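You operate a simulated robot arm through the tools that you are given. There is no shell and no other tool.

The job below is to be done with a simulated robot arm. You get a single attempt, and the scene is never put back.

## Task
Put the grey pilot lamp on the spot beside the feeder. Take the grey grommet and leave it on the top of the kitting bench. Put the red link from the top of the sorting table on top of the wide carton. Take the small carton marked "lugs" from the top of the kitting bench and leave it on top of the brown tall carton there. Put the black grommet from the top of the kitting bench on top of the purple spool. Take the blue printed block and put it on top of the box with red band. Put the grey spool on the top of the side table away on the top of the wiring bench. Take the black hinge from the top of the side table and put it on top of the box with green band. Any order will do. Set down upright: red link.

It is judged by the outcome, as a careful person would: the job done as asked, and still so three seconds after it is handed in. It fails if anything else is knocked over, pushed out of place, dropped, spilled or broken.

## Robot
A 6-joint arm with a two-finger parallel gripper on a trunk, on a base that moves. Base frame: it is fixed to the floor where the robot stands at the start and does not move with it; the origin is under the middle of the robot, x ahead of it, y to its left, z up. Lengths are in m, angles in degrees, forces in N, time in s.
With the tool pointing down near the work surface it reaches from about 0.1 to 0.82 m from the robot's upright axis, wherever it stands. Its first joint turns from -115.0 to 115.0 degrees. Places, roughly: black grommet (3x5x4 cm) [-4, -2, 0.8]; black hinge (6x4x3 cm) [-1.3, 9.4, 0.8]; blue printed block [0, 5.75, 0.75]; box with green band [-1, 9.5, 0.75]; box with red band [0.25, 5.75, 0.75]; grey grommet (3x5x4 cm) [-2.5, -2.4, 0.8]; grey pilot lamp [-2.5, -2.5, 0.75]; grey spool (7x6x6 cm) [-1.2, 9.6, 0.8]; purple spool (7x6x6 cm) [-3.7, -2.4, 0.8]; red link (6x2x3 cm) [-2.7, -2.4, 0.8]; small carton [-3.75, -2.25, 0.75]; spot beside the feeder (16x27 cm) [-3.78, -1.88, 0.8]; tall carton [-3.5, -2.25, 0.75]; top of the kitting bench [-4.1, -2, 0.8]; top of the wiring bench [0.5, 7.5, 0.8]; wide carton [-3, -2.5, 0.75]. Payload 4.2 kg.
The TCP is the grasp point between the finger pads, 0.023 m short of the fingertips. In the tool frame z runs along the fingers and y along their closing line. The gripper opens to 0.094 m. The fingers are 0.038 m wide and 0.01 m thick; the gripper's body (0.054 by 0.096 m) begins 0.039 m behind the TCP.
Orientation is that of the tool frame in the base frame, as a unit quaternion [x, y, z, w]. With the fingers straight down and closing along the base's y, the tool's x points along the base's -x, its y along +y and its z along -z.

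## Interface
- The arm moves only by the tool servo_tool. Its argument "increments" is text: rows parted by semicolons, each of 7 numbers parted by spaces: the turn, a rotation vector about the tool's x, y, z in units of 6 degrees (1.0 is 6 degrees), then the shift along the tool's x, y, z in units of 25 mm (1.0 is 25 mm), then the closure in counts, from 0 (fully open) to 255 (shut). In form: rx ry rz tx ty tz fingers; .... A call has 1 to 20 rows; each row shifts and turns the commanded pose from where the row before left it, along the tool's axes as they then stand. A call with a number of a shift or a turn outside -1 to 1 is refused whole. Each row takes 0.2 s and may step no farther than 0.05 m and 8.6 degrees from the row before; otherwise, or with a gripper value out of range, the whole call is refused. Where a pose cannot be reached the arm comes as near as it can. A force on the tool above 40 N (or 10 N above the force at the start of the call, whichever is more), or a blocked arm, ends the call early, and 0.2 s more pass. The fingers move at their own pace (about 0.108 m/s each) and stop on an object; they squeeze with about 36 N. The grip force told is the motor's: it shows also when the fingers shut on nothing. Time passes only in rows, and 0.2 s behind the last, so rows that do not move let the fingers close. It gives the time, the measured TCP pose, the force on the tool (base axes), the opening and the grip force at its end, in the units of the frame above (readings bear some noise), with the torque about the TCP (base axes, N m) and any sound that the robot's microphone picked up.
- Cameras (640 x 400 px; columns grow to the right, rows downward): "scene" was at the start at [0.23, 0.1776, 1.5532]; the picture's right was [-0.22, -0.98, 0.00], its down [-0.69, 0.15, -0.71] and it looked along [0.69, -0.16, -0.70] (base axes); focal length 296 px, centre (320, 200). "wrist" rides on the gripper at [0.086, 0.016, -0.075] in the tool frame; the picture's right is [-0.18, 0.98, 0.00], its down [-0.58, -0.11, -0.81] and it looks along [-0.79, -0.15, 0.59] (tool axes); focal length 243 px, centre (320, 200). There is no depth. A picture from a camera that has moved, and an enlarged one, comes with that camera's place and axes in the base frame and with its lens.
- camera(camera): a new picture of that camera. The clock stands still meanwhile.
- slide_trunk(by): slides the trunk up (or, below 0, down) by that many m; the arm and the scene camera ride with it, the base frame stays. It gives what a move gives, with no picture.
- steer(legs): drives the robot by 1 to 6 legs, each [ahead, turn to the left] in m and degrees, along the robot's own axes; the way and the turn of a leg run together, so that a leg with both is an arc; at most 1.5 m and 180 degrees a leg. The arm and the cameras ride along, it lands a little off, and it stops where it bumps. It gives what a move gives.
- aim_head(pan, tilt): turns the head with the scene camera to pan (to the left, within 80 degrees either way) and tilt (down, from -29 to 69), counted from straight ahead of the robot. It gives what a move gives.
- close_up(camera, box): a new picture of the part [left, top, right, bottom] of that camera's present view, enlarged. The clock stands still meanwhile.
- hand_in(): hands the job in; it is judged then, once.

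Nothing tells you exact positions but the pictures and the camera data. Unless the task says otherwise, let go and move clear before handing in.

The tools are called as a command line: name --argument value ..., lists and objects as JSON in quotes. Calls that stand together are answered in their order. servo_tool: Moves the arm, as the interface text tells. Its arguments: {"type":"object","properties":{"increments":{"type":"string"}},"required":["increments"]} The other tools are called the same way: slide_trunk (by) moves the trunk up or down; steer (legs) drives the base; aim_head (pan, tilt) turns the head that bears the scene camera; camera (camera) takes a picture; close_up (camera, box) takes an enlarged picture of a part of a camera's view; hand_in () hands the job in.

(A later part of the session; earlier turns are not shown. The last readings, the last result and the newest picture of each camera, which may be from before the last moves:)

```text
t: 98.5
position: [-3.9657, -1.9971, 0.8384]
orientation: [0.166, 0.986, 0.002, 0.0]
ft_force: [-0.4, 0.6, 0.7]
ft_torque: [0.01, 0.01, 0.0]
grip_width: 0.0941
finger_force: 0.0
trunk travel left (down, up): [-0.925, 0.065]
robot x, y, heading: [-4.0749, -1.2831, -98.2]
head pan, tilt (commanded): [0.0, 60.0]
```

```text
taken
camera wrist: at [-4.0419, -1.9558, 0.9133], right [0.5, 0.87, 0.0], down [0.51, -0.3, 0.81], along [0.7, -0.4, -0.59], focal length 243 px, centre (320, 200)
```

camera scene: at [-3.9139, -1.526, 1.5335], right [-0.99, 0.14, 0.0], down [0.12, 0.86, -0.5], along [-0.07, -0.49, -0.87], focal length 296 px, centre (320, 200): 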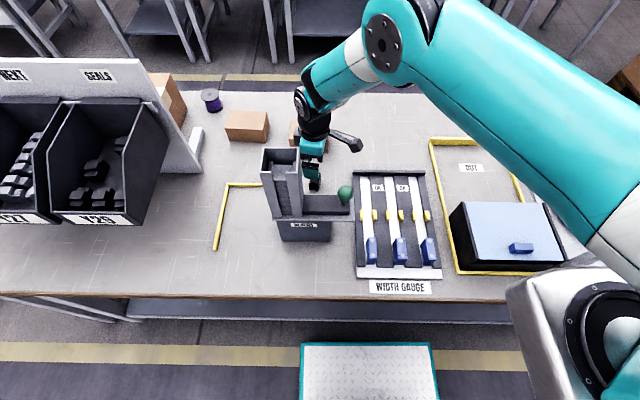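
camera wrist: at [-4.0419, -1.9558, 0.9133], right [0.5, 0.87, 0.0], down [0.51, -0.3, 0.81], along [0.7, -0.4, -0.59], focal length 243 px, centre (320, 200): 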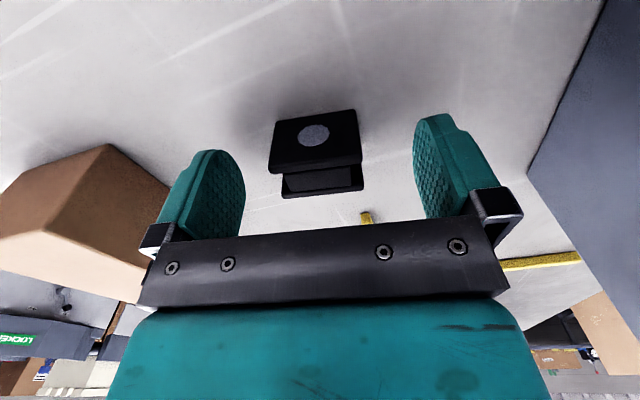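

The grommet sits between the fingers. I'll lower 7 mm more and close.

servo_tool --increments "0 0 0 0 -0.05 0.28 0;0 0 0 0 0 0 255;0 0 0 0 0 0 255;0 0 0 0 0 0 255;0 0 0 0 0 0 255;0 0 0 0 0 0 255"

camera --camera "wrist"

```text
t: 99.9
position: [-3.9658, -1.9997, 0.8314]
orientation: [0.167, 0.986, 0.001, 0.0]
ft_force: [-0.7, 0.2, 0.4]
ft_torque: [0.02, -0.02, 0.02]
grip_width: 0.0431
finger_force: 37.2
trunk travel left (down, up): [-0.925, 0.065]
robot x, y, heading: [-4.0749, -1.2877, -98.0]
head pan, tilt (commanded): [0.0, 60.0]
```

```text
taken
camera wrist: at [-4.0422, -1.9569, 0.9065], right [0.5, 0.87, 0.0], down [0.51, -0.3, 0.81], along [0.7, -0.4, -0.59], focal length 243 px, centre (320, 200)
```

wrist: 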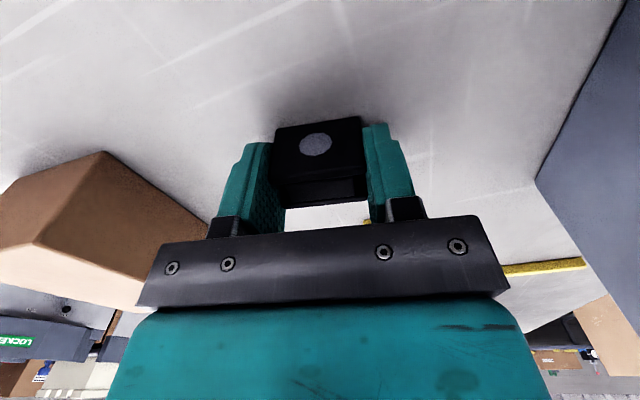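

Gripped at 43 mm width. Lifting straight up.

servo_tool --increments "0 0 0 0 0 -0.5 255;0 0 0 0 0 -1 255;0 0 0 0 0 -1 255;0 0 0 0 0 -1 255;0 0 0 0 0 -1 255;0 0 0 0 0 -1 255;0 0 0 0 0 -1 255;0 0 0 0 0 -1 255;0 0 0 0 0 -1 255;0 0 0 0 0 -1 255;0 0 0 0 0 -1 255;0 0 0 0 0 -1 255;0 0 0 0 0 -1 255;0 0 0 0 0 -1 255;0 0 0 0 0 0 255"

camera --camera "wrist"

camera --camera "scene"

```text
t: 103.1
position: [-3.9673, -1.9989, 1.1695]
orientation: [0.166, 0.986, 0.001, 0.0]
ft_force: [1.1, -0.5, -0.8]
ft_torque: [0.0, -0.01, 0.03]
grip_width: 0.0001
finger_force: 36.1
trunk travel left (down, up): [-0.925, 0.065]
robot x, y, heading: [-4.0769, -1.2831, -98.1]
head pan, tilt (commanded): [0.0, 60.0]
```

```text
taken
camera wrist: at [-4.0442, -1.9563, 1.2451], right [0.5, 0.87, 0.0], down [0.51, -0.3, 0.81], along [0.7, -0.4, -0.59], focal length 243 px, centre (320, 200)
```

wrist: 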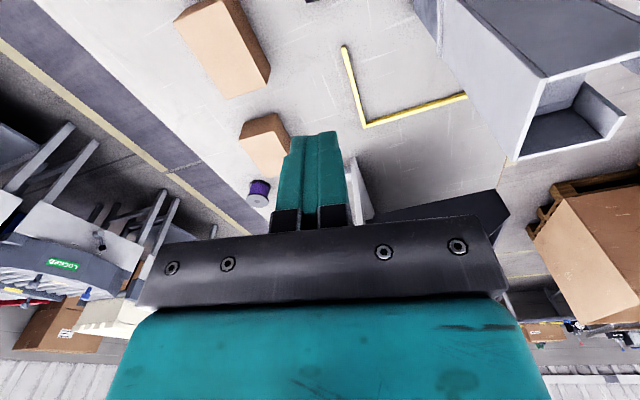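

```text
taken
camera scene: at [-3.9139, -1.526, 1.5335], right [-0.99, 0.14, 0.0], down [0.12, 0.86, -0.5], along [-0.07, -0.49, -0.87], focal length 296 px, centre (320, 200)
```

scene: 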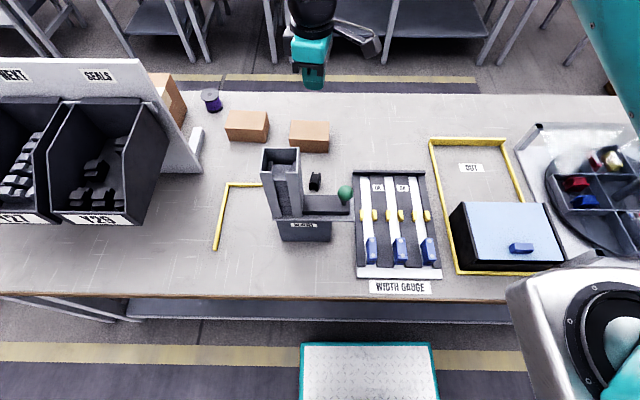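

The fingers shut on nothing: the grommet slipped out and still stands behind the feeder. I'll look closely at its state.

close_up --camera "scene" --box '[290, 160, 350, 200]'

```text
10.00 times, centred on (320, 180) of scene
camera zoom: at [-3.9139, -1.526, 1.5335], right [-0.99, 0.14, 0.0], down [0.12, 0.86, -0.5], along [-0.07, -0.49, -0.87], focal length 2965 px, centre (320, 400)
```

zoom: 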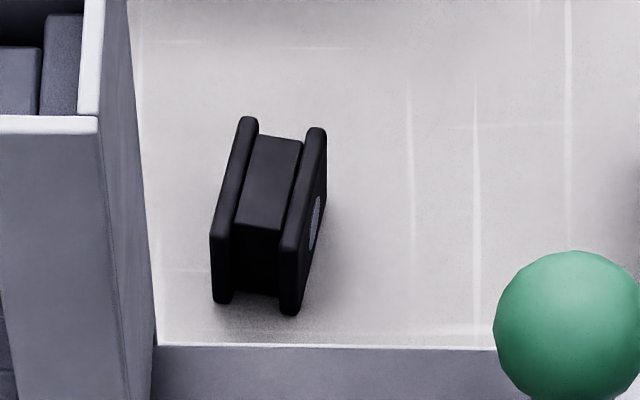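

The grommet stands intact; the end grip on its thin flange edges slipped. I'll open, rotate another 87° so the fingers close across the two flat flange faces (camera to the far side), and descend again.

servo_tool --increments "0 0 -1 0 0 0 0;0 0 -1 0 0 0 0;0 0 -1 0 0 0 0;0 0 -1 0 0 0 0;0 0 -1 0 0 0 0;0 0 -1 0 0 0 0;0 0 -1 0 0 0 0;0 0 -1 0 0 0 0;0 0 -1 0 0 0 0;0 0 -1 0 0 0 0;0 0 -1 0 0 0 0;0 0 -1 0 0 0 0;0 0 -1 0 0 0 0;0 0 -1 0 0 0 0;0 0 -0.5 0 0 0 0"

servo_tool --increments "0 0 0 0 0 1 0;0 0 0 0 0 1 0;0 0 0 0 0 1 0;0 0 0 0 0 1 0;0 0 0 0 0 1 0;0 0 0 0 0 1 0;0 0 0 0 0 1 0;0 0 0 0 0 1 0;0 0 0 0 0 1 0;0 0 0 0 0 0 0"

camera --camera "wrist"

camera --camera "scene"

```text
t: 106.3
position: [-3.9668, -2.0011, 1.1693]
orientation: [-0.559, 0.829, 0.001, 0.001]
ft_force: [-0.4, -0.3, -0.2]
ft_torque: [0.03, -0.03, 0.03]
grip_width: 0.0938
finger_force: 0.0
trunk travel left (down, up): [-0.925, 0.065]
robot x, y, heading: [-4.0757, -1.2823, -98.0]
head pan, tilt (commanded): [0.0, 60.0]
```

```text
t: 108.5
position: [-3.9668, -2.0007, 0.9434]
orientation: [-0.558, 0.83, 0.001, 0.002]
ft_force: [-0.1, -0.5, -0.3]
ft_torque: [-0.02, -0.03, 0.01]
grip_width: 0.0942
finger_force: 0.0
trunk travel left (down, up): [-0.925, 0.065]
robot x, y, heading: [-4.0717, -1.2809, -97.8]
head pan, tilt (commanded): [0.0, 60.0]
```

```text
taken
camera wrist: at [-4.0134, -2.076, 1.0187], right [-0.84, 0.54, 0.0], down [0.32, 0.5, 0.81], along [0.44, 0.68, -0.59], focal length 243 px, centre (320, 200)
```

wrist: 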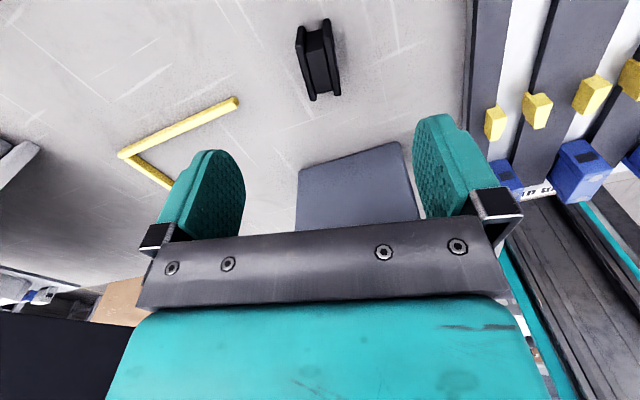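

```text
taken
camera scene: at [-3.9139, -1.526, 1.5335], right [-0.99, 0.14, 0.0], down [0.12, 0.86, -0.5], along [-0.07, -0.49, -0.87], focal length 296 px, centre (320, 200)
```

scene: 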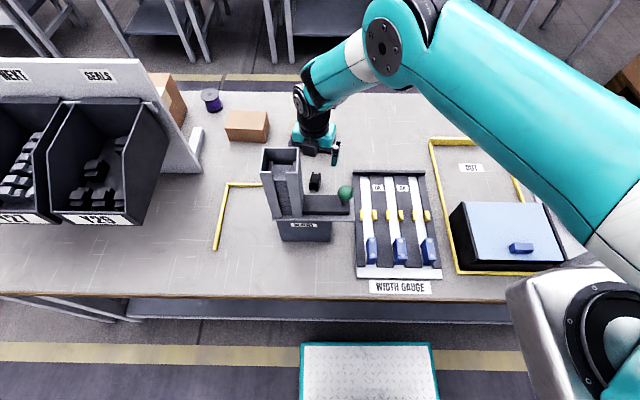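

The grommet is centred and perfectly aligned for a grip across its flat flanges; the wrist camera will clear the carton top (0.86) by ~2 cm. Descending and closing.

servo_tool --increments "0 0 0 0 -0.12 1 0;0 0 0 0 0 1 0;0 0 0 0 0 1 0;0 0 0 0 0 0.8 0;0 0 0 0 0 0.5 0;0 0 0 0 0 0.3 0;0 0 0 0 0 0 0"

camera --camera "wrist"

```text
t: 110.1
position: [-3.9631, -1.9993, 0.8298]
orientation: [-0.559, 0.829, 0.0, 0.001]
ft_force: [0.5, 0.1, -0.1]
ft_torque: [0.01, 0.05, 0.01]
grip_width: 0.0939
finger_force: 0.1
trunk travel left (down, up): [-0.925, 0.065]
robot x, y, heading: [-4.0796, -1.2823, -98.1]
head pan, tilt (commanded): [0.0, 60.0]
```

```text
taken
camera wrist: at [-4.0105, -2.076, 0.9041], right [-0.84, 0.54, 0.0], down [0.32, 0.5, 0.81], along [0.44, 0.68, -0.59], focal length 243 px, centre (320, 200)
```

wrist: 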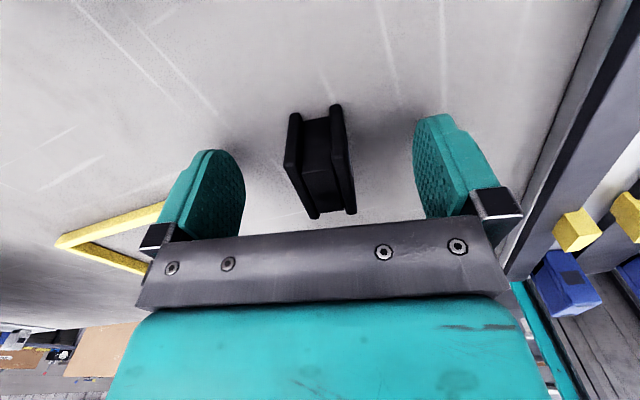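

Well placed between the fingers. Lowering 3 mm, closing, then lifting gently.

servo_tool --increments "0 0 0 0 0 0.12 0;0 0 0 0 0 0 255;0 0 0 0 0 0 255;0 0 0 0 0 0 255;0 0 0 0 0 0 255;0 0 0 0 0 0 255"

servo_tool --increments "0 0 0 0 0 -0.2 255;0 0 0 0 0 -0.3 255;0 0 0 0 0 -0.4 255;0 0 0 0 0 -0.4 255;0 0 0 0 0 -0.5 255;0 0 0 0 0 0 255"

camera --camera "wrist"

```text
t: 111.5
position: [-3.9629, -2.001, 0.8265]
orientation: [-0.559, 0.829, 0.001, 0.002]
ft_force: [0.3, 0.7, 0.2]
ft_torque: [0.01, 0.03, -0.02]
grip_width: 0.0249
finger_force: 35.7
trunk travel left (down, up): [-0.925, 0.065]
robot x, y, heading: [-4.0782, -1.284, -98.4]
head pan, tilt (commanded): [0.0, 60.0]
```

```text
t: 112.9
position: [-3.9626, -2.0004, 0.8712]
orientation: [-0.559, 0.829, 0.0, 0.001]
ft_force: [-0.3, 0.0, 0.3]
ft_torque: [-0.01, 0.01, -0.01]
grip_width: 0.0248
finger_force: 36.7
trunk travel left (down, up): [-0.925, 0.065]
robot x, y, heading: [-4.0753, -1.2834, -98.1]
head pan, tilt (commanded): [0.0, 60.0]
```

```text
taken
camera wrist: at [-4.0108, -2.0754, 0.9461], right [-0.84, 0.54, 0.0], down [0.32, 0.5, 0.81], along [0.44, 0.68, -0.59], focal length 243 px, centre (320, 200)
```

wrist: 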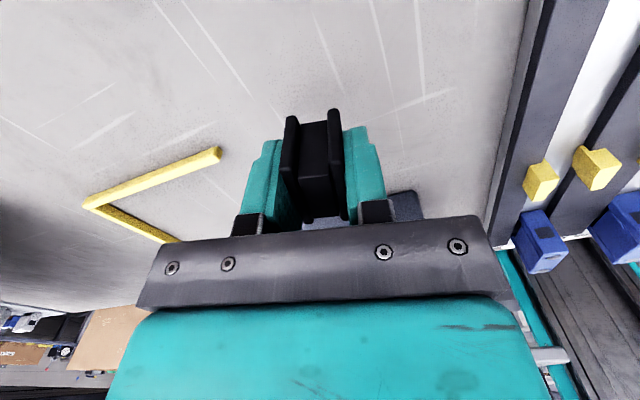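

The black grommet is firmly held (25 mm). I'll lift fully and retract the arm for travel.

servo_tool --increments "0 0 0 0 0 -0.8 255;0 0 0 0 0 -1 255;0 0 0 0 0 -1 255;0 0 0 0 0 -1 255;0 0 0 0 0 -1 255;0 0 0 0 0 -1 255;0 0 0 0 0 -1 255;0 0 0 0 0 -1 255;0 0 0 0 0 -1 255;0 0 0 0 0 -1 255;0 0 0 0 0 -1 255;0 0 0 0 0 -1 255;0 0 0 0 0 0 255"

servo_tool --increments "0 0 0 -0.35 0.98 0 255;0 0 0 -0.35 0.98 0 255;0 0 0 -0.35 0.98 0 255;0 0 0 -0.35 0.98 0 255;0 0 0 -0.35 0.98 0 255;0 0 0 -0.35 0.98 0 255;0 0 0 -0.35 0.98 0 255;0 0 0 -0.35 0.98 0 255;0 0 0 -0.35 0.98 0 255;0 0 0 -0.35 0.98 0 255;0 0 0 -0.35 0.98 0 255;0 0 0 -0.35 0.98 0 255;0 0 0 -0.35 0.98 0 255;0 0 0 0 0 0 255"

camera --camera "wrist"

```text
t: 115.7
position: [-3.9648, -2.0015, 1.1665]
orientation: [-0.559, 0.829, 0.001, 0.002]
ft_force: [0.2, 0.3, -0.6]
ft_torque: [0.01, -0.02, -0.01]
grip_width: 0.0249
finger_force: 35.9
trunk travel left (down, up): [-0.925, 0.065]
robot x, y, heading: [-4.0764, -1.2841, -98.3]
head pan, tilt (commanded): [0.0, 60.0]
```

```text
t: 118.7
position: [-4.2162, -1.774, 1.1688]
orientation: [-0.558, 0.83, 0.0, 0.0]
ft_force: [1.0, -0.6, -0.2]
ft_torque: [-0.01, 0.03, -0.01]
grip_width: 0.0249
finger_force: 36.2
trunk travel left (down, up): [-0.925, 0.065]
robot x, y, heading: [-4.074, -1.283, -97.9]
head pan, tilt (commanded): [0.0, 60.0]
```

```text
taken
camera wrist: at [-4.2634, -1.8497, 1.2426], right [-0.84, 0.54, 0.0], down [0.32, 0.5, 0.81], along [0.44, 0.68, -0.59], focal length 243 px, centre (320, 200)
```

wrist: 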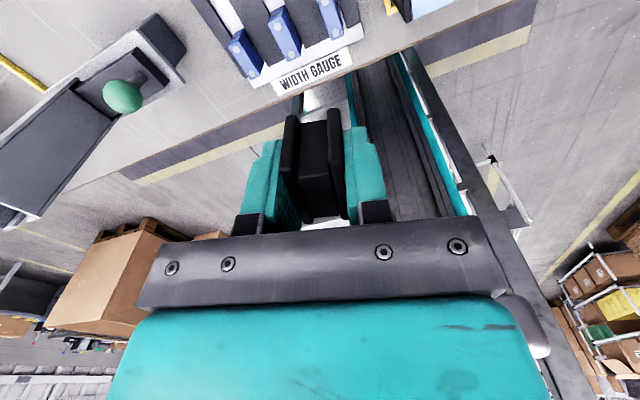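

Holding the grommet securely. Now I back off, turn and drive along the front aisle to the gap.

steer --legs '[[-0.15, 0], [0, 89.7], [1.0, 0], [0.9, 0]]'

aim_head --pan -30 --tilt 40

camera --camera "scene"

```text
t: 132.9
position: [-1.7029, -1.5674, 1.1681]
orientation: [0.981, -0.193, -0.002, 0.0]
ft_force: [0.4, -0.4, -0.3]
ft_torque: [-0.02, 0.04, -0.01]
grip_width: 0.0249
finger_force: 36.3
trunk travel left (down, up): [-0.925, 0.065]
robot x, y, heading: [-2.198, -1.4254, -8.5]
head pan, tilt (commanded): [0.0, 60.0]
```

```text
t: 133.8
position: [-1.7037, -1.5684, 1.1676]
orientation: [0.981, -0.193, -0.001, 0.0]
ft_force: [0.5, 0.0, -0.5]
ft_torque: [0.0, -0.03, -0.02]
grip_width: 0.025
finger_force: 36.2
trunk travel left (down, up): [-0.925, 0.065]
robot x, y, heading: [-2.1931, -1.4272, -8.4]
head pan, tilt (commanded): [-30.0, 40.0]
```

```text
taken
camera scene: at [-1.9518, -1.3067, 1.5602], right [-0.62, -0.79, 0.0], down [-0.51, 0.4, -0.77], along [0.6, -0.47, -0.64], focal length 296 px, centre (320, 200)
```

scene: 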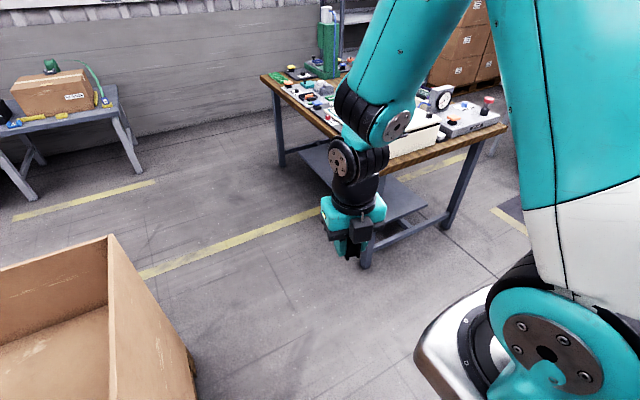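

I'm at the gap entrance with clear floor; taking the right-hand arc through the gap between the tables.

steer --legs '[[0.848, -90], [0.45, 0]]'

aim_head --pan 0 --tilt 30

camera --camera "scene"

```text
t: 140.6
position: [-1.9085, -2.9594, 1.1683]
orientation: [-0.572, 0.82, 0.001, 0.001]
ft_force: [-1.1, 0.4, -0.3]
ft_torque: [0.0, -0.01, -0.02]
grip_width: 0.0252
finger_force: 36.2
trunk travel left (down, up): [-0.925, 0.065]
robot x, y, heading: [-1.7817, -2.4624, -96.4]
head pan, tilt (commanded): [-30.0, 40.0]
cut short: leg 1
```

```text
t: 141.5
position: [-1.9078, -2.9583, 1.1684]
orientation: [-0.572, 0.82, 0.001, 0.001]
ft_force: [-0.7, -0.4, -0.5]
ft_torque: [-0.02, -0.02, 0.0]
grip_width: 0.0247
finger_force: 35.8
trunk travel left (down, up): [-0.925, 0.065]
robot x, y, heading: [-1.7829, -2.4604, -96.2]
head pan, tilt (commanded): [0.0, 30.0]
```

```text
taken
camera scene: at [-1.619, -2.7244, 1.5756], right [-0.99, 0.11, 0.0], down [0.06, 0.5, -0.87], along [-0.1, -0.86, -0.5], focal length 296 px, centre (320, 200)
```

scene: 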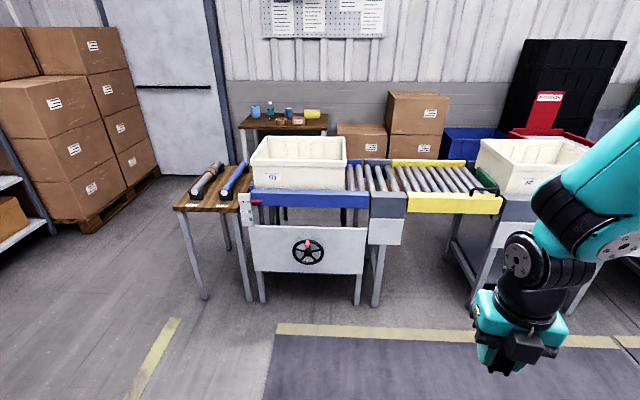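

The arc was reported cut short just before its end, though I'm where I intended. I'll look left and right to check whether I touched anything.

aim_head --pan 80 --tilt 45

camera --camera "scene"

aim_head --pan -80 --tilt 45

camera --camera "scene"

```text
t: 143.0
position: [-1.9083, -2.9584, 1.1686]
orientation: [-0.572, 0.82, 0.001, 0.001]
ft_force: [0.6, -0.2, 0.2]
ft_torque: [0.0, 0.01, 0.0]
grip_width: 0.0251
finger_force: 35.8
trunk travel left (down, up): [-0.925, 0.065]
robot x, y, heading: [-1.7863, -2.4622, -96.5]
head pan, tilt (commanded): [80.0, 45.0]
```

```text
taken
camera scene: at [-1.531, -2.6574, 1.553], right [-0.28, -0.96, 0.0], down [-0.68, 0.2, -0.71], along [0.68, -0.2, -0.71], focal length 296 px, centre (320, 200)
```

scene: 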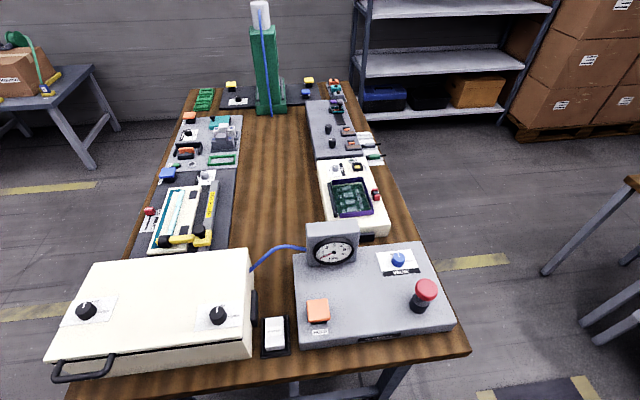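

```text
t: 145.5
position: [-1.9079, -2.959, 1.1686]
orientation: [-0.572, 0.82, 0.0, 0.002]
ft_force: [0.2, 0.3, -0.2]
ft_torque: [0.0, -0.02, 0.03]
grip_width: 0.0248
finger_force: 36.1
trunk travel left (down, up): [-0.925, 0.065]
robot x, y, heading: [-1.7864, -2.4659, -96.5]
head pan, tilt (commanded): [-80.0, 45.0]
```

```text
taken
camera scene: at [-1.6902, -2.6398, 1.553], right [-0.07, 1.0, 0.0], down [0.71, 0.05, -0.71], along [-0.71, -0.05, -0.71], focal length 296 px, centre (320, 200)
```

scene: 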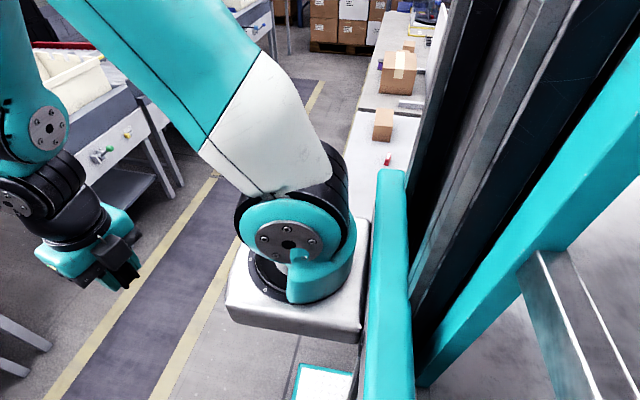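

Nothing seems displaced on either side; the table positions are unchanged. I'll continue around the sorting table's end into the back aisle and to the kitting bench's rear.

steer --legs '[[0.32, 0], [0.785, -91.8]]'

aim_head --pan 0 --tilt 35

camera --camera "scene"

aim_head --pan -60 --tilt 40

camera --camera "scene"

```text
t: 151.5
position: [-2.8744, -3.0664, 1.168]
orientation: [0.198, 0.98, 0.0, 0.002]
ft_force: [-0.9, -0.5, -0.3]
ft_torque: [0.0, 0.0, -0.01]
grip_width: 0.0251
finger_force: 36.3
trunk travel left (down, up): [-0.925, 0.065]
robot x, y, heading: [-2.3853, -3.2129, 171.4]
head pan, tilt (commanded): [-80.0, 45.0]
cut short: leg 2
```

```text
t: 153.1
position: [-2.875, -3.0661, 1.1672]
orientation: [0.197, 0.98, 0.0, 0.001]
ft_force: [-0.4, 0.9, 0.0]
ft_torque: [-0.02, -0.01, 0.0]
grip_width: 0.0251
finger_force: 35.6
trunk travel left (down, up): [-0.925, 0.065]
robot x, y, heading: [-2.3812, -3.2164, 171.4]
head pan, tilt (commanded): [0.0, 35.0]
```

```text
taken
camera scene: at [-2.6527, -3.3683, 1.5678], right [0.15, 0.99, 0.0], down [0.57, -0.09, -0.82], along [-0.81, 0.12, -0.57], focal length 296 px, centre (320, 200)
```

scene: 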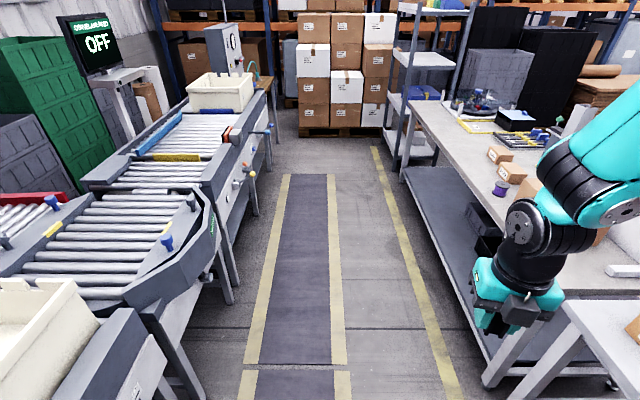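

```text
t: 154.4
position: [-2.8743, -3.0656, 1.1679]
orientation: [0.198, 0.98, -0.001, 0.001]
ft_force: [-0.4, -0.6, 0.9]
ft_torque: [0.01, 0.03, 0.0]
grip_width: 0.0252
finger_force: 36.3
trunk travel left (down, up): [-0.925, 0.065]
robot x, y, heading: [-2.3896, -3.2134, 171.3]
head pan, tilt (commanded): [-60.0, 40.0]
```

```text
taken
camera scene: at [-2.5967, -3.3024, 1.5602], right [0.93, 0.37, 0.0], down [0.23, -0.6, -0.77], along [-0.28, 0.71, -0.64], focal length 296 px, centre (320, 200)
```

scene: 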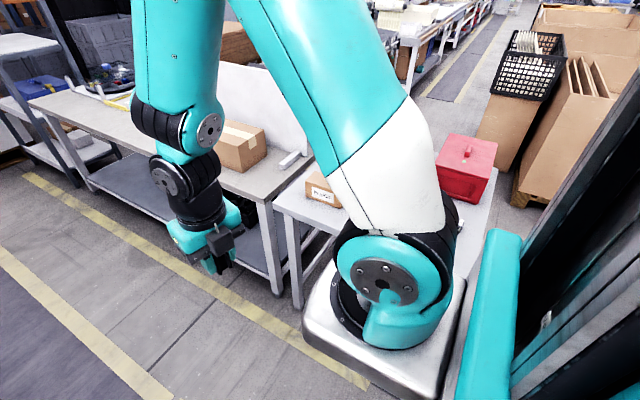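

Both benches' rear sides are accessible here. Driving along the back aisle to face the kitting bench's rear.

steer --legs '[[1.49, 0], [0, -89.7]]'

aim_head --pan 0 --tilt 45

camera --camera "scene"

```text
t: 165.5
position: [-3.7053, -2.5198, 1.1678]
orientation: [0.827, 0.563, -0.002, 0.0]
ft_force: [-0.6, -0.2, -0.8]
ft_torque: [0.02, 0.04, 0.01]
grip_width: 0.025
finger_force: 36.5
trunk travel left (down, up): [-0.925, 0.065]
robot x, y, heading: [-3.8417, -3.0138, 82.6]
head pan, tilt (commanded): [-60.0, 40.0]
```

```text
t: 166.8
position: [-3.7064, -2.5204, 1.1677]
orientation: [0.827, 0.563, -0.001, 0.0]
ft_force: [-0.2, -0.3, -0.6]
ft_torque: [0.01, 0.01, 0.0]
grip_width: 0.0249
finger_force: 35.9
trunk travel left (down, up): [-0.925, 0.065]
robot x, y, heading: [-3.8415, -3.008, 82.5]
head pan, tilt (commanded): [0.0, 45.0]
```

```text
taken
camera scene: at [-4.0067, -2.7567, 1.553], right [0.99, -0.13, 0.0], down [-0.09, -0.7, -0.71], along [0.09, 0.7, -0.71], focal length 296 px, centre (320, 200)
```

scene: 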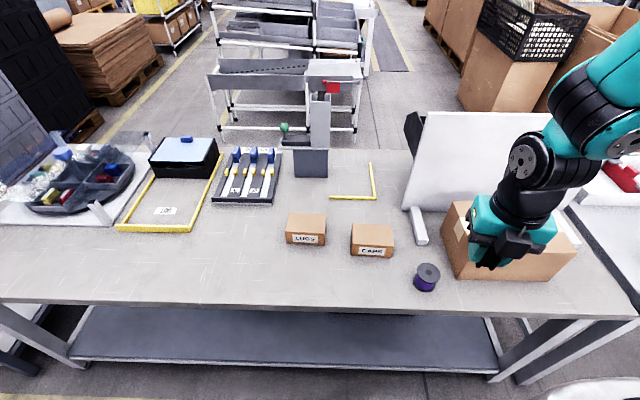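

From the rear I can read the labels: "LUGS" (left) and another carton, plus the purple spool and the tall carton. Zooming for details.

close_up --camera "scene" --box '[270, 190, 450, 310]'

close_up --camera "scene" --box '[400, 170, 600, 310]'

```text
3.33 times, centred on (360, 250) of scene
camera zoom: at [-4.0067, -2.7567, 1.553], right [0.99, -0.13, 0.0], down [-0.09, -0.7, -0.71], along [0.09, 0.7, -0.71], focal length 988 px, centre (187, 33)
```

zoom: 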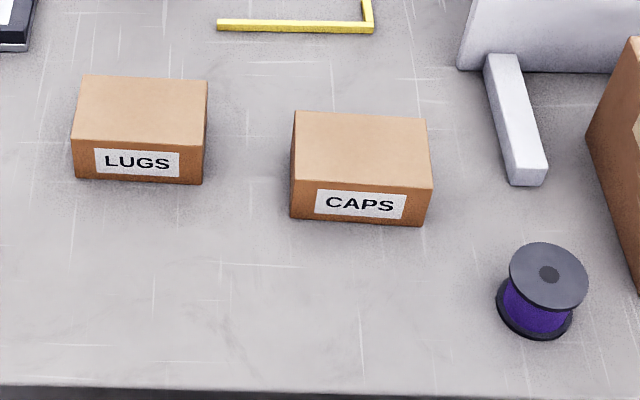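

```text
2.86 times, centred on (500, 240) of scene
camera zoom: at [-4.0067, -2.7567, 1.553], right [0.99, -0.13, 0.0], down [-0.09, -0.7, -0.71], along [0.09, 0.7, -0.71], focal length 847 px, centre (-194, 86)
```

zoom: 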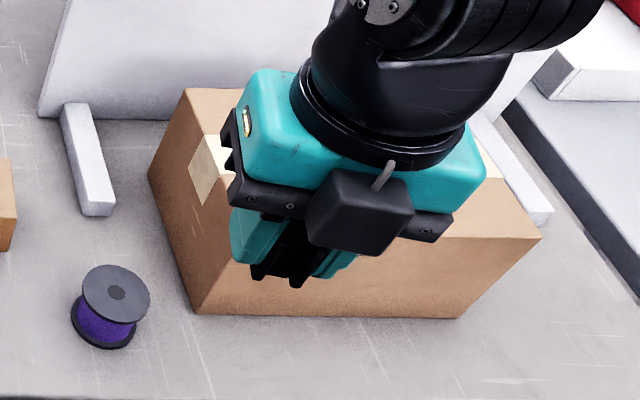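

Everything is readable: LUGS is the left carton, purple spool is at about (-3.668,-2.381) with its top at z≈0.86. I'll rotate the gripper 180° so the wrist camera faces me (away from the tall carton), then move over the spool.

servo_tool --increments "0 0 1 0 0 0 255;0 0 1 0 0 0 255;0 0 1 0 0 0 255;0 0 1 0 0 0 255;0 0 1 0 0 0 255;0 0 1 0 0 0 255;0 0 1 0 0 0 255;0 0 1 0 0 0 255;0 0 1 0 0 0 255;0 0 1 0 0 0 255;0 0 1 0 0 0 255;0 0 1 0 0 0 255;0 0 1 0 0 0 255;0 0 1 0 0 0 255;0 0 1 0 0 0 255"

servo_tool --increments "0 0 1 0 0 0 255;0 0 1 0 0 0 255;0 0 1 0 0 0 255;0 0 1 0 0 0 255;0 0 1 0 0 0 255;0 0 1 0 0 0 255;0 0 1 0 0 0 255;0 0 1 0 0 0 255;0 0 1 0 0 0 255;0 0 1 0 0 0 255;0 0 1 0 0 0 255;0 0 1 0 0 0 255;0 0 0 0 0 0 255"

camera --camera "wrist"

```text
t: 170.0
position: [-3.7052, -2.5196, 1.1682]
orientation: [0.982, -0.187, -0.001, 0.002]
ft_force: [0.3, -0.4, -0.5]
ft_torque: [0.0, 0.03, -0.01]
grip_width: 0.0251
finger_force: 36.2
trunk travel left (down, up): [-0.925, 0.065]
robot x, y, heading: [-3.8435, -3.0121, 82.7]
head pan, tilt (commanded): [0.0, 45.0]
```

```text
t: 172.8
position: [-3.7068, -2.5198, 1.1688]
orientation: [-0.685, 0.729, -0.002, -0.001]
ft_force: [0.7, -0.9, -0.7]
ft_torque: [0.0, 0.03, 0.04]
grip_width: 0.0249
finger_force: 35.6
trunk travel left (down, up): [-0.925, 0.065]
robot x, y, heading: [-3.8406, -3.0162, 82.8]
head pan, tilt (commanded): [0.0, 45.0]
```

```text
taken
camera wrist: at [-3.7273, -2.6071, 1.2431], right [-0.97, 0.24, 0.0], down [0.15, 0.58, 0.8], along [0.2, 0.78, -0.59], focal length 243 px, centre (320, 200)
```

wrist: 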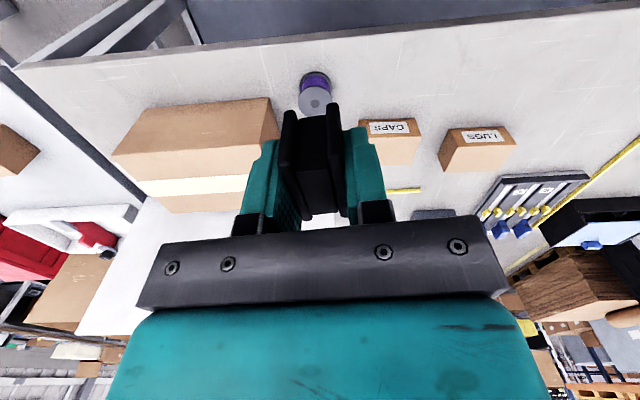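

The spool is ahead of the held grommet in the wrist view. Moving over it and descending partway.

servo_tool --increments "0 0 0 -0.94 -0.199 0 255;0 0 0 -0.94 -0.199 0 255;0 0 0 -0.94 -0.199 0 255;0 0 0 -0.94 -0.199 0 255;0 0 0 -0.94 -0.199 0 255;0 0 0 -0.94 -0.199 0 255;0 0 0 0 0 1 255;0 0 0 0 0 1 255;0 0 0 0 0 1 255;0 0 0 0 0 1 255;0 0 0 0 0 1 255;0 0 0 0 0 1 255;0 0 0 0 0 1 255;0 0 0 0 0 1 255;0 0 0 0 0 0 255"

camera --camera "wrist"

camera --camera "scene"

```text
t: 176.0
position: [-3.6667, -2.3828, 0.9679]
orientation: [-0.685, 0.728, -0.001, -0.001]
ft_force: [-0.5, 0.1, -0.5]
ft_torque: [0.02, 0.01, -0.01]
grip_width: 0.0249
finger_force: 35.2
trunk travel left (down, up): [-0.925, 0.065]
robot x, y, heading: [-3.8437, -3.0125, 82.7]
head pan, tilt (commanded): [0.0, 45.0]
```

```text
taken
camera wrist: at [-3.6883, -2.4693, 1.0426], right [-0.97, 0.24, 0.0], down [0.14, 0.58, 0.8], along [0.2, 0.78, -0.59], focal length 243 px, centre (320, 200)
```

wrist: 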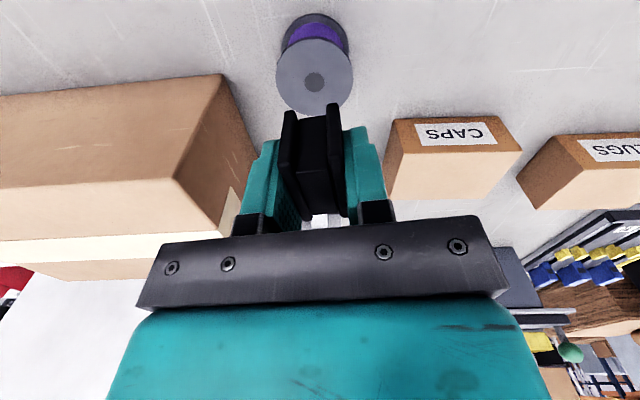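

```text
taken
camera scene: at [-4.0067, -2.7567, 1.553], right [0.99, -0.13, 0.0], down [-0.09, -0.7, -0.71], along [0.09, 0.7, -0.71], focal length 296 px, centre (320, 200)
```

scene: 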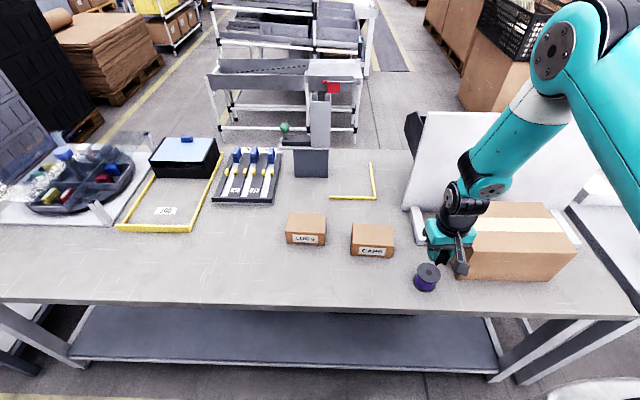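

Wrist view places the spool top centre at about (-3.660,-2.378). Adjusting by ~6 mm and lowering to just above the spool.

servo_tool --increments "0 0 0 -0.2 -0.25 0 255;0 0 0 0 0 1 255;0 0 0 0 0 1 255;0 0 0 0 0 0.8 255;0 0 0 0 0 0 255"

camera --camera "wrist"

close_up --camera "scene" --box '[390, 200, 510, 300]'

```text
t: 177.2
position: [-3.6606, -2.3774, 0.8967]
orientation: [-0.685, 0.729, -0.001, 0.0]
ft_force: [0.8, 0.6, 0.3]
ft_torque: [-0.02, -0.03, -0.02]
grip_width: 0.0249
finger_force: 35.9
trunk travel left (down, up): [-0.925, 0.065]
robot x, y, heading: [-3.8407, -3.0174, 82.9]
head pan, tilt (commanded): [0.0, 45.0]
```

```text
taken
camera wrist: at [-3.6819, -2.4639, 0.9723], right [-0.97, 0.24, 0.0], down [0.14, 0.58, 0.8], along [0.2, 0.78, -0.59], focal length 243 px, centre (320, 200)
```

wrist: 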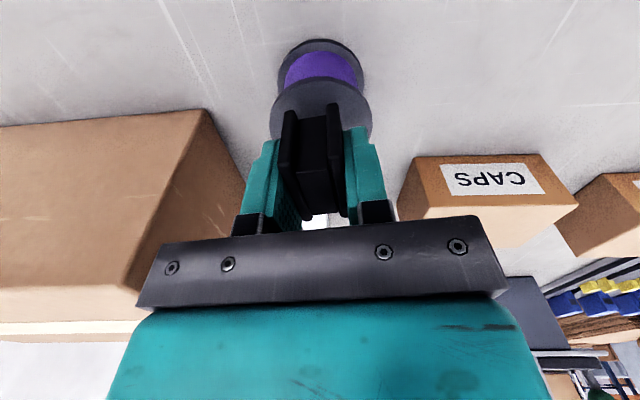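

```text
4.00 times, centred on (450, 250) of scene
camera zoom: at [-4.0067, -2.7567, 1.553], right [0.99, -0.13, 0.0], down [-0.09, -0.7, -0.71], along [0.09, 0.7, -0.71], focal length 1186 px, centre (-200, 0)
```

zoom: 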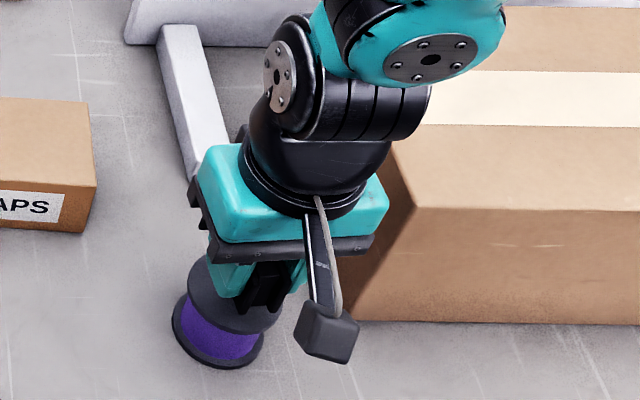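

Good alignment. Lowering in 2.5 mm steps until contact.

servo_tool --increments "0 0 0 0 0 0.12 255;0 0 0 0 0 0.12 255;0 0 0 0 0 0 255"

servo_tool --increments "0 0 0 0 0 0.08 255;0 0 0 0 0 0.08 255;0 0 0 0 0 0 255"

close_up --camera "wrist" --box '[240, 20, 400, 220]'

```text
t: 178.0
position: [-3.6617, -2.3771, 0.8917]
orientation: [-0.685, 0.728, -0.001, -0.002]
ft_force: [0.9, 0.4, -0.6]
ft_torque: [-0.03, 0.01, 0.01]
grip_width: 0.025
finger_force: 36.4
trunk travel left (down, up): [-0.925, 0.065]
robot x, y, heading: [-3.8411, -3.0156, 82.8]
head pan, tilt (commanded): [0.0, 45.0]
```

```text
t: 178.8
position: [-3.661, -2.3788, 0.8875]
orientation: [-0.685, 0.729, -0.001, -0.002]
ft_force: [-0.2, 0.2, -0.8]
ft_torque: [-0.03, 0.01, 0.02]
grip_width: 0.0248
finger_force: 36.3
trunk travel left (down, up): [-0.925, 0.065]
robot x, y, heading: [-3.841, -3.015, 82.7]
head pan, tilt (commanded): [0.0, 45.0]
```

```text
2.00 times, centred on (320, 120) of wrist
camera zoom: at [-3.6822, -2.4639, 0.9626], right [-0.97, 0.24, 0.0], down [0.14, 0.58, 0.8], along [0.2, 0.78, -0.59], focal length 485 px, centre (320, 360)
```

zoom: 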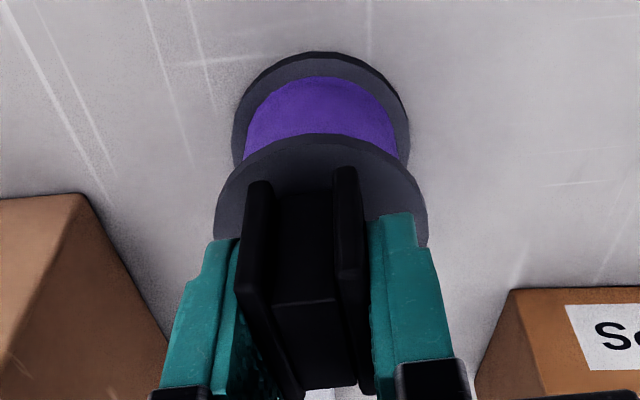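

No contact yet at TCP 0.8875; continuing down a few mm at a time.

servo_tool --increments "0 0 0 0 0 0.08 255;0 0 0 0 0 0 255"

servo_tool --increments "0 0 0 0 0 0.08 255;0 0 0 0 0 0 255"

servo_tool --increments "0 0 0 0 0 0.08 255;0 0 0 0 0 0 255"

```text
t: 179.4
position: [-3.6602, -2.3773, 0.8859]
orientation: [-0.685, 0.728, -0.002, -0.001]
ft_force: [0.4, 0.7, -0.1]
ft_torque: [0.01, -0.01, 0.01]
grip_width: 0.0247
finger_force: 36.3
trunk travel left (down, up): [-0.925, 0.065]
robot x, y, heading: [-3.8393, -3.015, 82.8]
head pan, tilt (commanded): [0.0, 45.0]
```

```text
t: 180.0
position: [-3.6603, -2.3767, 0.8839]
orientation: [-0.685, 0.728, -0.002, -0.001]
ft_force: [0.7, 0.4, -0.5]
ft_torque: [0.0, -0.03, 0.03]
grip_width: 0.0248
finger_force: 36.4
trunk travel left (down, up): [-0.925, 0.065]
robot x, y, heading: [-3.8408, -3.0144, 82.7]
head pan, tilt (commanded): [0.0, 45.0]
```

```text
t: 180.6
position: [-3.6608, -2.3766, 0.8816]
orientation: [-0.685, 0.729, -0.002, -0.001]
ft_force: [0.0, -0.2, -0.8]
ft_torque: [-0.01, -0.01, 0.02]
grip_width: 0.025
finger_force: 35.8
trunk travel left (down, up): [-0.925, 0.065]
robot x, y, heading: [-3.8436, -3.0095, 82.9]
head pan, tilt (commanded): [0.0, 45.0]
```

servo_tool --increments "0 0 0 0 0 0.08 255;0 0 0 0 0 0 255"

servo_tool --increments "0 0 0 0 0 0.08 255;0 0 0 0 0 0 255"

close_up --camera "scene" --box '[400, 220, 480, 300]'

```text
t: 181.2
position: [-3.6612, -2.3778, 0.8786]
orientation: [-0.685, 0.729, -0.001, 0.0]
ft_force: [-0.4, 0.5, -0.7]
ft_torque: [-0.01, 0.01, -0.01]
grip_width: 0.0248
finger_force: 36.4
trunk travel left (down, up): [-0.925, 0.065]
robot x, y, heading: [-3.8397, -3.0118, 82.6]
head pan, tilt (commanded): [0.0, 45.0]
```

```text
t: 181.8
position: [-3.6609, -2.3773, 0.879]
orientation: [-0.686, 0.728, -0.001, 0.0]
ft_force: [-1.8, -1.5, 15.3]
ft_torque: [0.16, 0.02, -0.02]
grip_width: 0.0245
finger_force: 36.7
trunk travel left (down, up): [-0.925, 0.065]
robot x, y, heading: [-3.8441, -3.0132, 82.4]
head pan, tilt (commanded): [0.0, 45.0]
```

```text
5.00 times, centred on (440, 260) of scene
camera zoom: at [-4.0069, -2.7575, 1.5533], right [0.99, -0.13, 0.0], down [-0.09, -0.7, -0.71], along [0.09, 0.7, -0.71], focal length 1482 px, centre (-280, -100)
```

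zoom: 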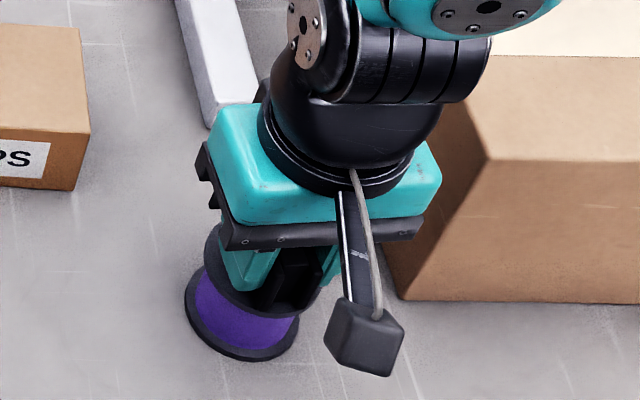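

Contact at TCP z≈0.879 (15 N): the grommet is seated on the spool. Releasing gently and rising.

servo_tool --increments "0 0 0 0 0 -0.04 255;0 0 0 0 0 0 130;0 0 0 0 0 0 130;0 0 0 0 0 0 130;0 0 0 0 0 0 130"

close_up --camera "wrist" --box '[220, 20, 420, 220]'

```text
t: 183.0
position: [-3.6607, -2.3766, 0.8792]
orientation: [-0.685, 0.729, -0.002, -0.002]
ft_force: [0.3, 0.1, 0.3]
ft_torque: [-0.01, -0.03, 0.01]
grip_width: 0.0461
finger_force: 0.1
trunk travel left (down, up): [-0.925, 0.065]
robot x, y, heading: [-3.8441, -3.013, 82.8]
head pan, tilt (commanded): [0.0, 45.0]
```

```text
2.00 times, centred on (320, 120) of wrist
camera zoom: at [-3.6819, -2.4637, 0.9536], right [-0.97, 0.24, 0.0], down [0.14, 0.58, 0.8], along [0.2, 0.78, -0.59], focal length 485 px, centre (320, 360)
```

zoom: 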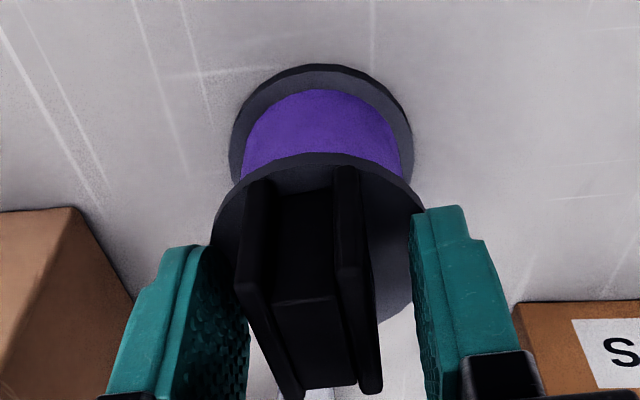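

The grommet stands on the spool, fingers clear on both sides. Rising straight up.

servo_tool --increments "0 0 0 0 0 -0.4 130;0 0 0 0 0 -0.8 130;0 0 0 0 0 -1 130;0 0 0 0 0 -1 130;0 0 0 0 0 -1 130;0 0 0 0 0 -1 130;0 0 0 0 0 -1 130;0 0 0 0 0 -1 130;0 0 0 0 0 -1 130;0 0 0 0 0 -1 130;0 0 0 0 0 0 0"

close_up --camera "scene" --box '[270, 180, 610, 310]'

camera --camera "wrist"

```text
t: 185.4
position: [-3.661, -2.3776, 1.1069]
orientation: [-0.685, 0.729, -0.002, -0.001]
ft_force: [-0.2, -0.3, -0.1]
ft_torque: [0.0, 0.05, 0.04]
grip_width: 0.0942
finger_force: 0.0
trunk travel left (down, up): [-0.925, 0.065]
robot x, y, heading: [-3.8441, -3.0139, 82.6]
head pan, tilt (commanded): [0.0, 45.0]
```

```text
1.88 times, centred on (440, 245) of scene
camera zoom: at [-4.0067, -2.7568, 1.553], right [0.99, -0.13, 0.0], down [-0.09, -0.7, -0.71], along [0.09, 0.7, -0.71], focal length 558 px, centre (94, 115)
```

zoom: 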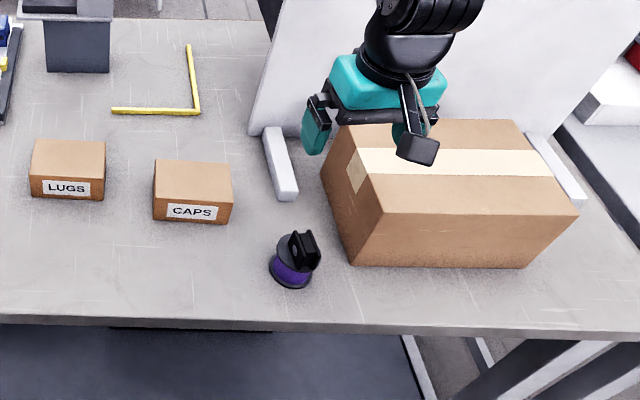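

```text
taken
camera wrist: at [-3.6818, -2.4639, 1.1822], right [-0.97, 0.24, 0.0], down [0.14, 0.58, 0.8], along [0.2, 0.78, -0.59], focal length 243 px, centre (320, 200)
```

wrist: 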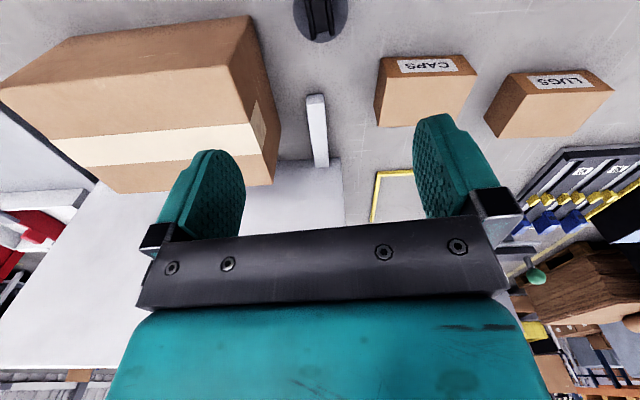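

The black grommet is on the purple spool. Next is the LUGS carton (centre ≈(-3.972,-2.166), ~12×8×6 cm, rotated about -10°); I'll rotate the gripper to close across its 8 cm side and move over it.

servo_tool --increments "0 0 -1 0 0 0 0;0 0 -1 0 0 0 0;0 0 -1 0 0 0 0;0 0 -1 0 0 0 0;0 0 -1 0 0 0 0;0 0 -1 0 0 0 0;0 0 -1 0 0 0 0;0 0 -1 0 0 0 0;0 0 -1 0 0 0 0;0 0 -1 0 0 0 0;0 0 -1 0 0 0 0;0 0 -1 0 0 0 0;0 0 -1 0 0 0 0;0 0 -0.9 0 0 0 0"

servo_tool --increments "0 0 0 -0.984 -0.437 0 0;0 0 0 -0.984 -0.437 0 0;0 0 0 -0.984 -0.437 0 0;0 0 0 -0.984 -0.437 0 0;0 0 0 -0.984 -0.437 0 0;0 0 0 -0.984 -0.437 0 0;0 0 0 -0.984 -0.437 0 0;0 0 0 -0.984 -0.437 0 0;0 0 0 -0.984 -0.437 0 0;0 0 0 -0.984 -0.437 0 0;0 0 0 -0.984 -0.437 0 0;0 0 0 -0.984 -0.437 0 0;0 0 0 -0.984 -0.437 0 0;0 0 0 -0.984 -0.437 0 0;0 0 0 0 0 0 0"

camera --camera "wrist"

camera --camera "scene"

```text
t: 188.4
position: [-3.6604, -2.3759, 1.1081]
orientation: [0.996, -0.087, 0.001, 0.001]
ft_force: [-0.4, 0.2, 0.2]
ft_torque: [0.02, 0.0, -0.04]
grip_width: 0.094
finger_force: 0.1
trunk travel left (down, up): [-0.925, 0.065]
robot x, y, heading: [-3.8382, -3.0151, 82.7]
head pan, tilt (commanded): [0.0, 45.0]
```

```text
t: 191.6
position: [-3.9604, -2.1857, 1.1075]
orientation: [0.996, -0.088, 0.0, 0.002]
ft_force: [0.4, -0.1, -0.4]
ft_torque: [0.0, -0.02, -0.03]
grip_width: 0.094
finger_force: 0.1
out of reach, approached as far as the arm can: row 14
trunk travel left (down, up): [-0.925, 0.065]
robot x, y, heading: [-3.8437, -3.0142, 82.6]
head pan, tilt (commanded): [0.0, 45.0]
```

```text
taken
camera wrist: at [-3.8782, -2.2172, 1.1833], right [-0.35, -0.94, 0.0], down [-0.55, 0.21, 0.81], along [-0.75, 0.28, -0.59], focal length 243 px, centre (320, 200)
```

wrist: 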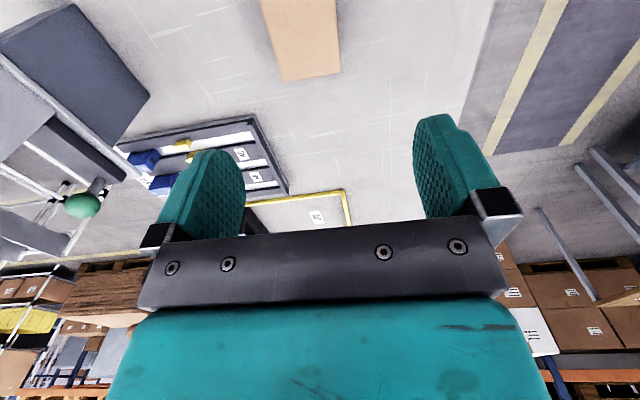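

```text
taken
camera scene: at [-4.0068, -2.7566, 1.5529], right [0.99, -0.13, 0.0], down [-0.09, -0.7, -0.71], along [0.09, 0.7, -0.71], focal length 296 px, centre (320, 200)
```

scene: 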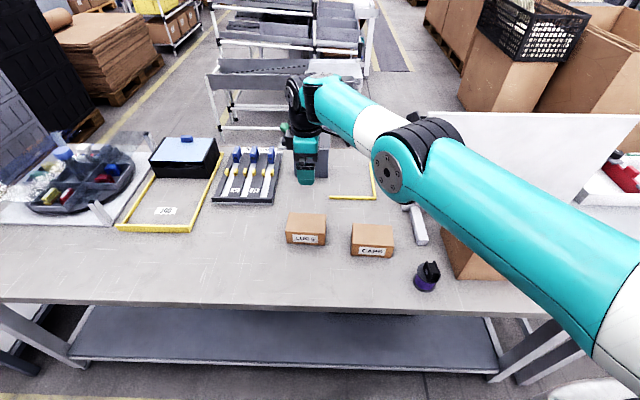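

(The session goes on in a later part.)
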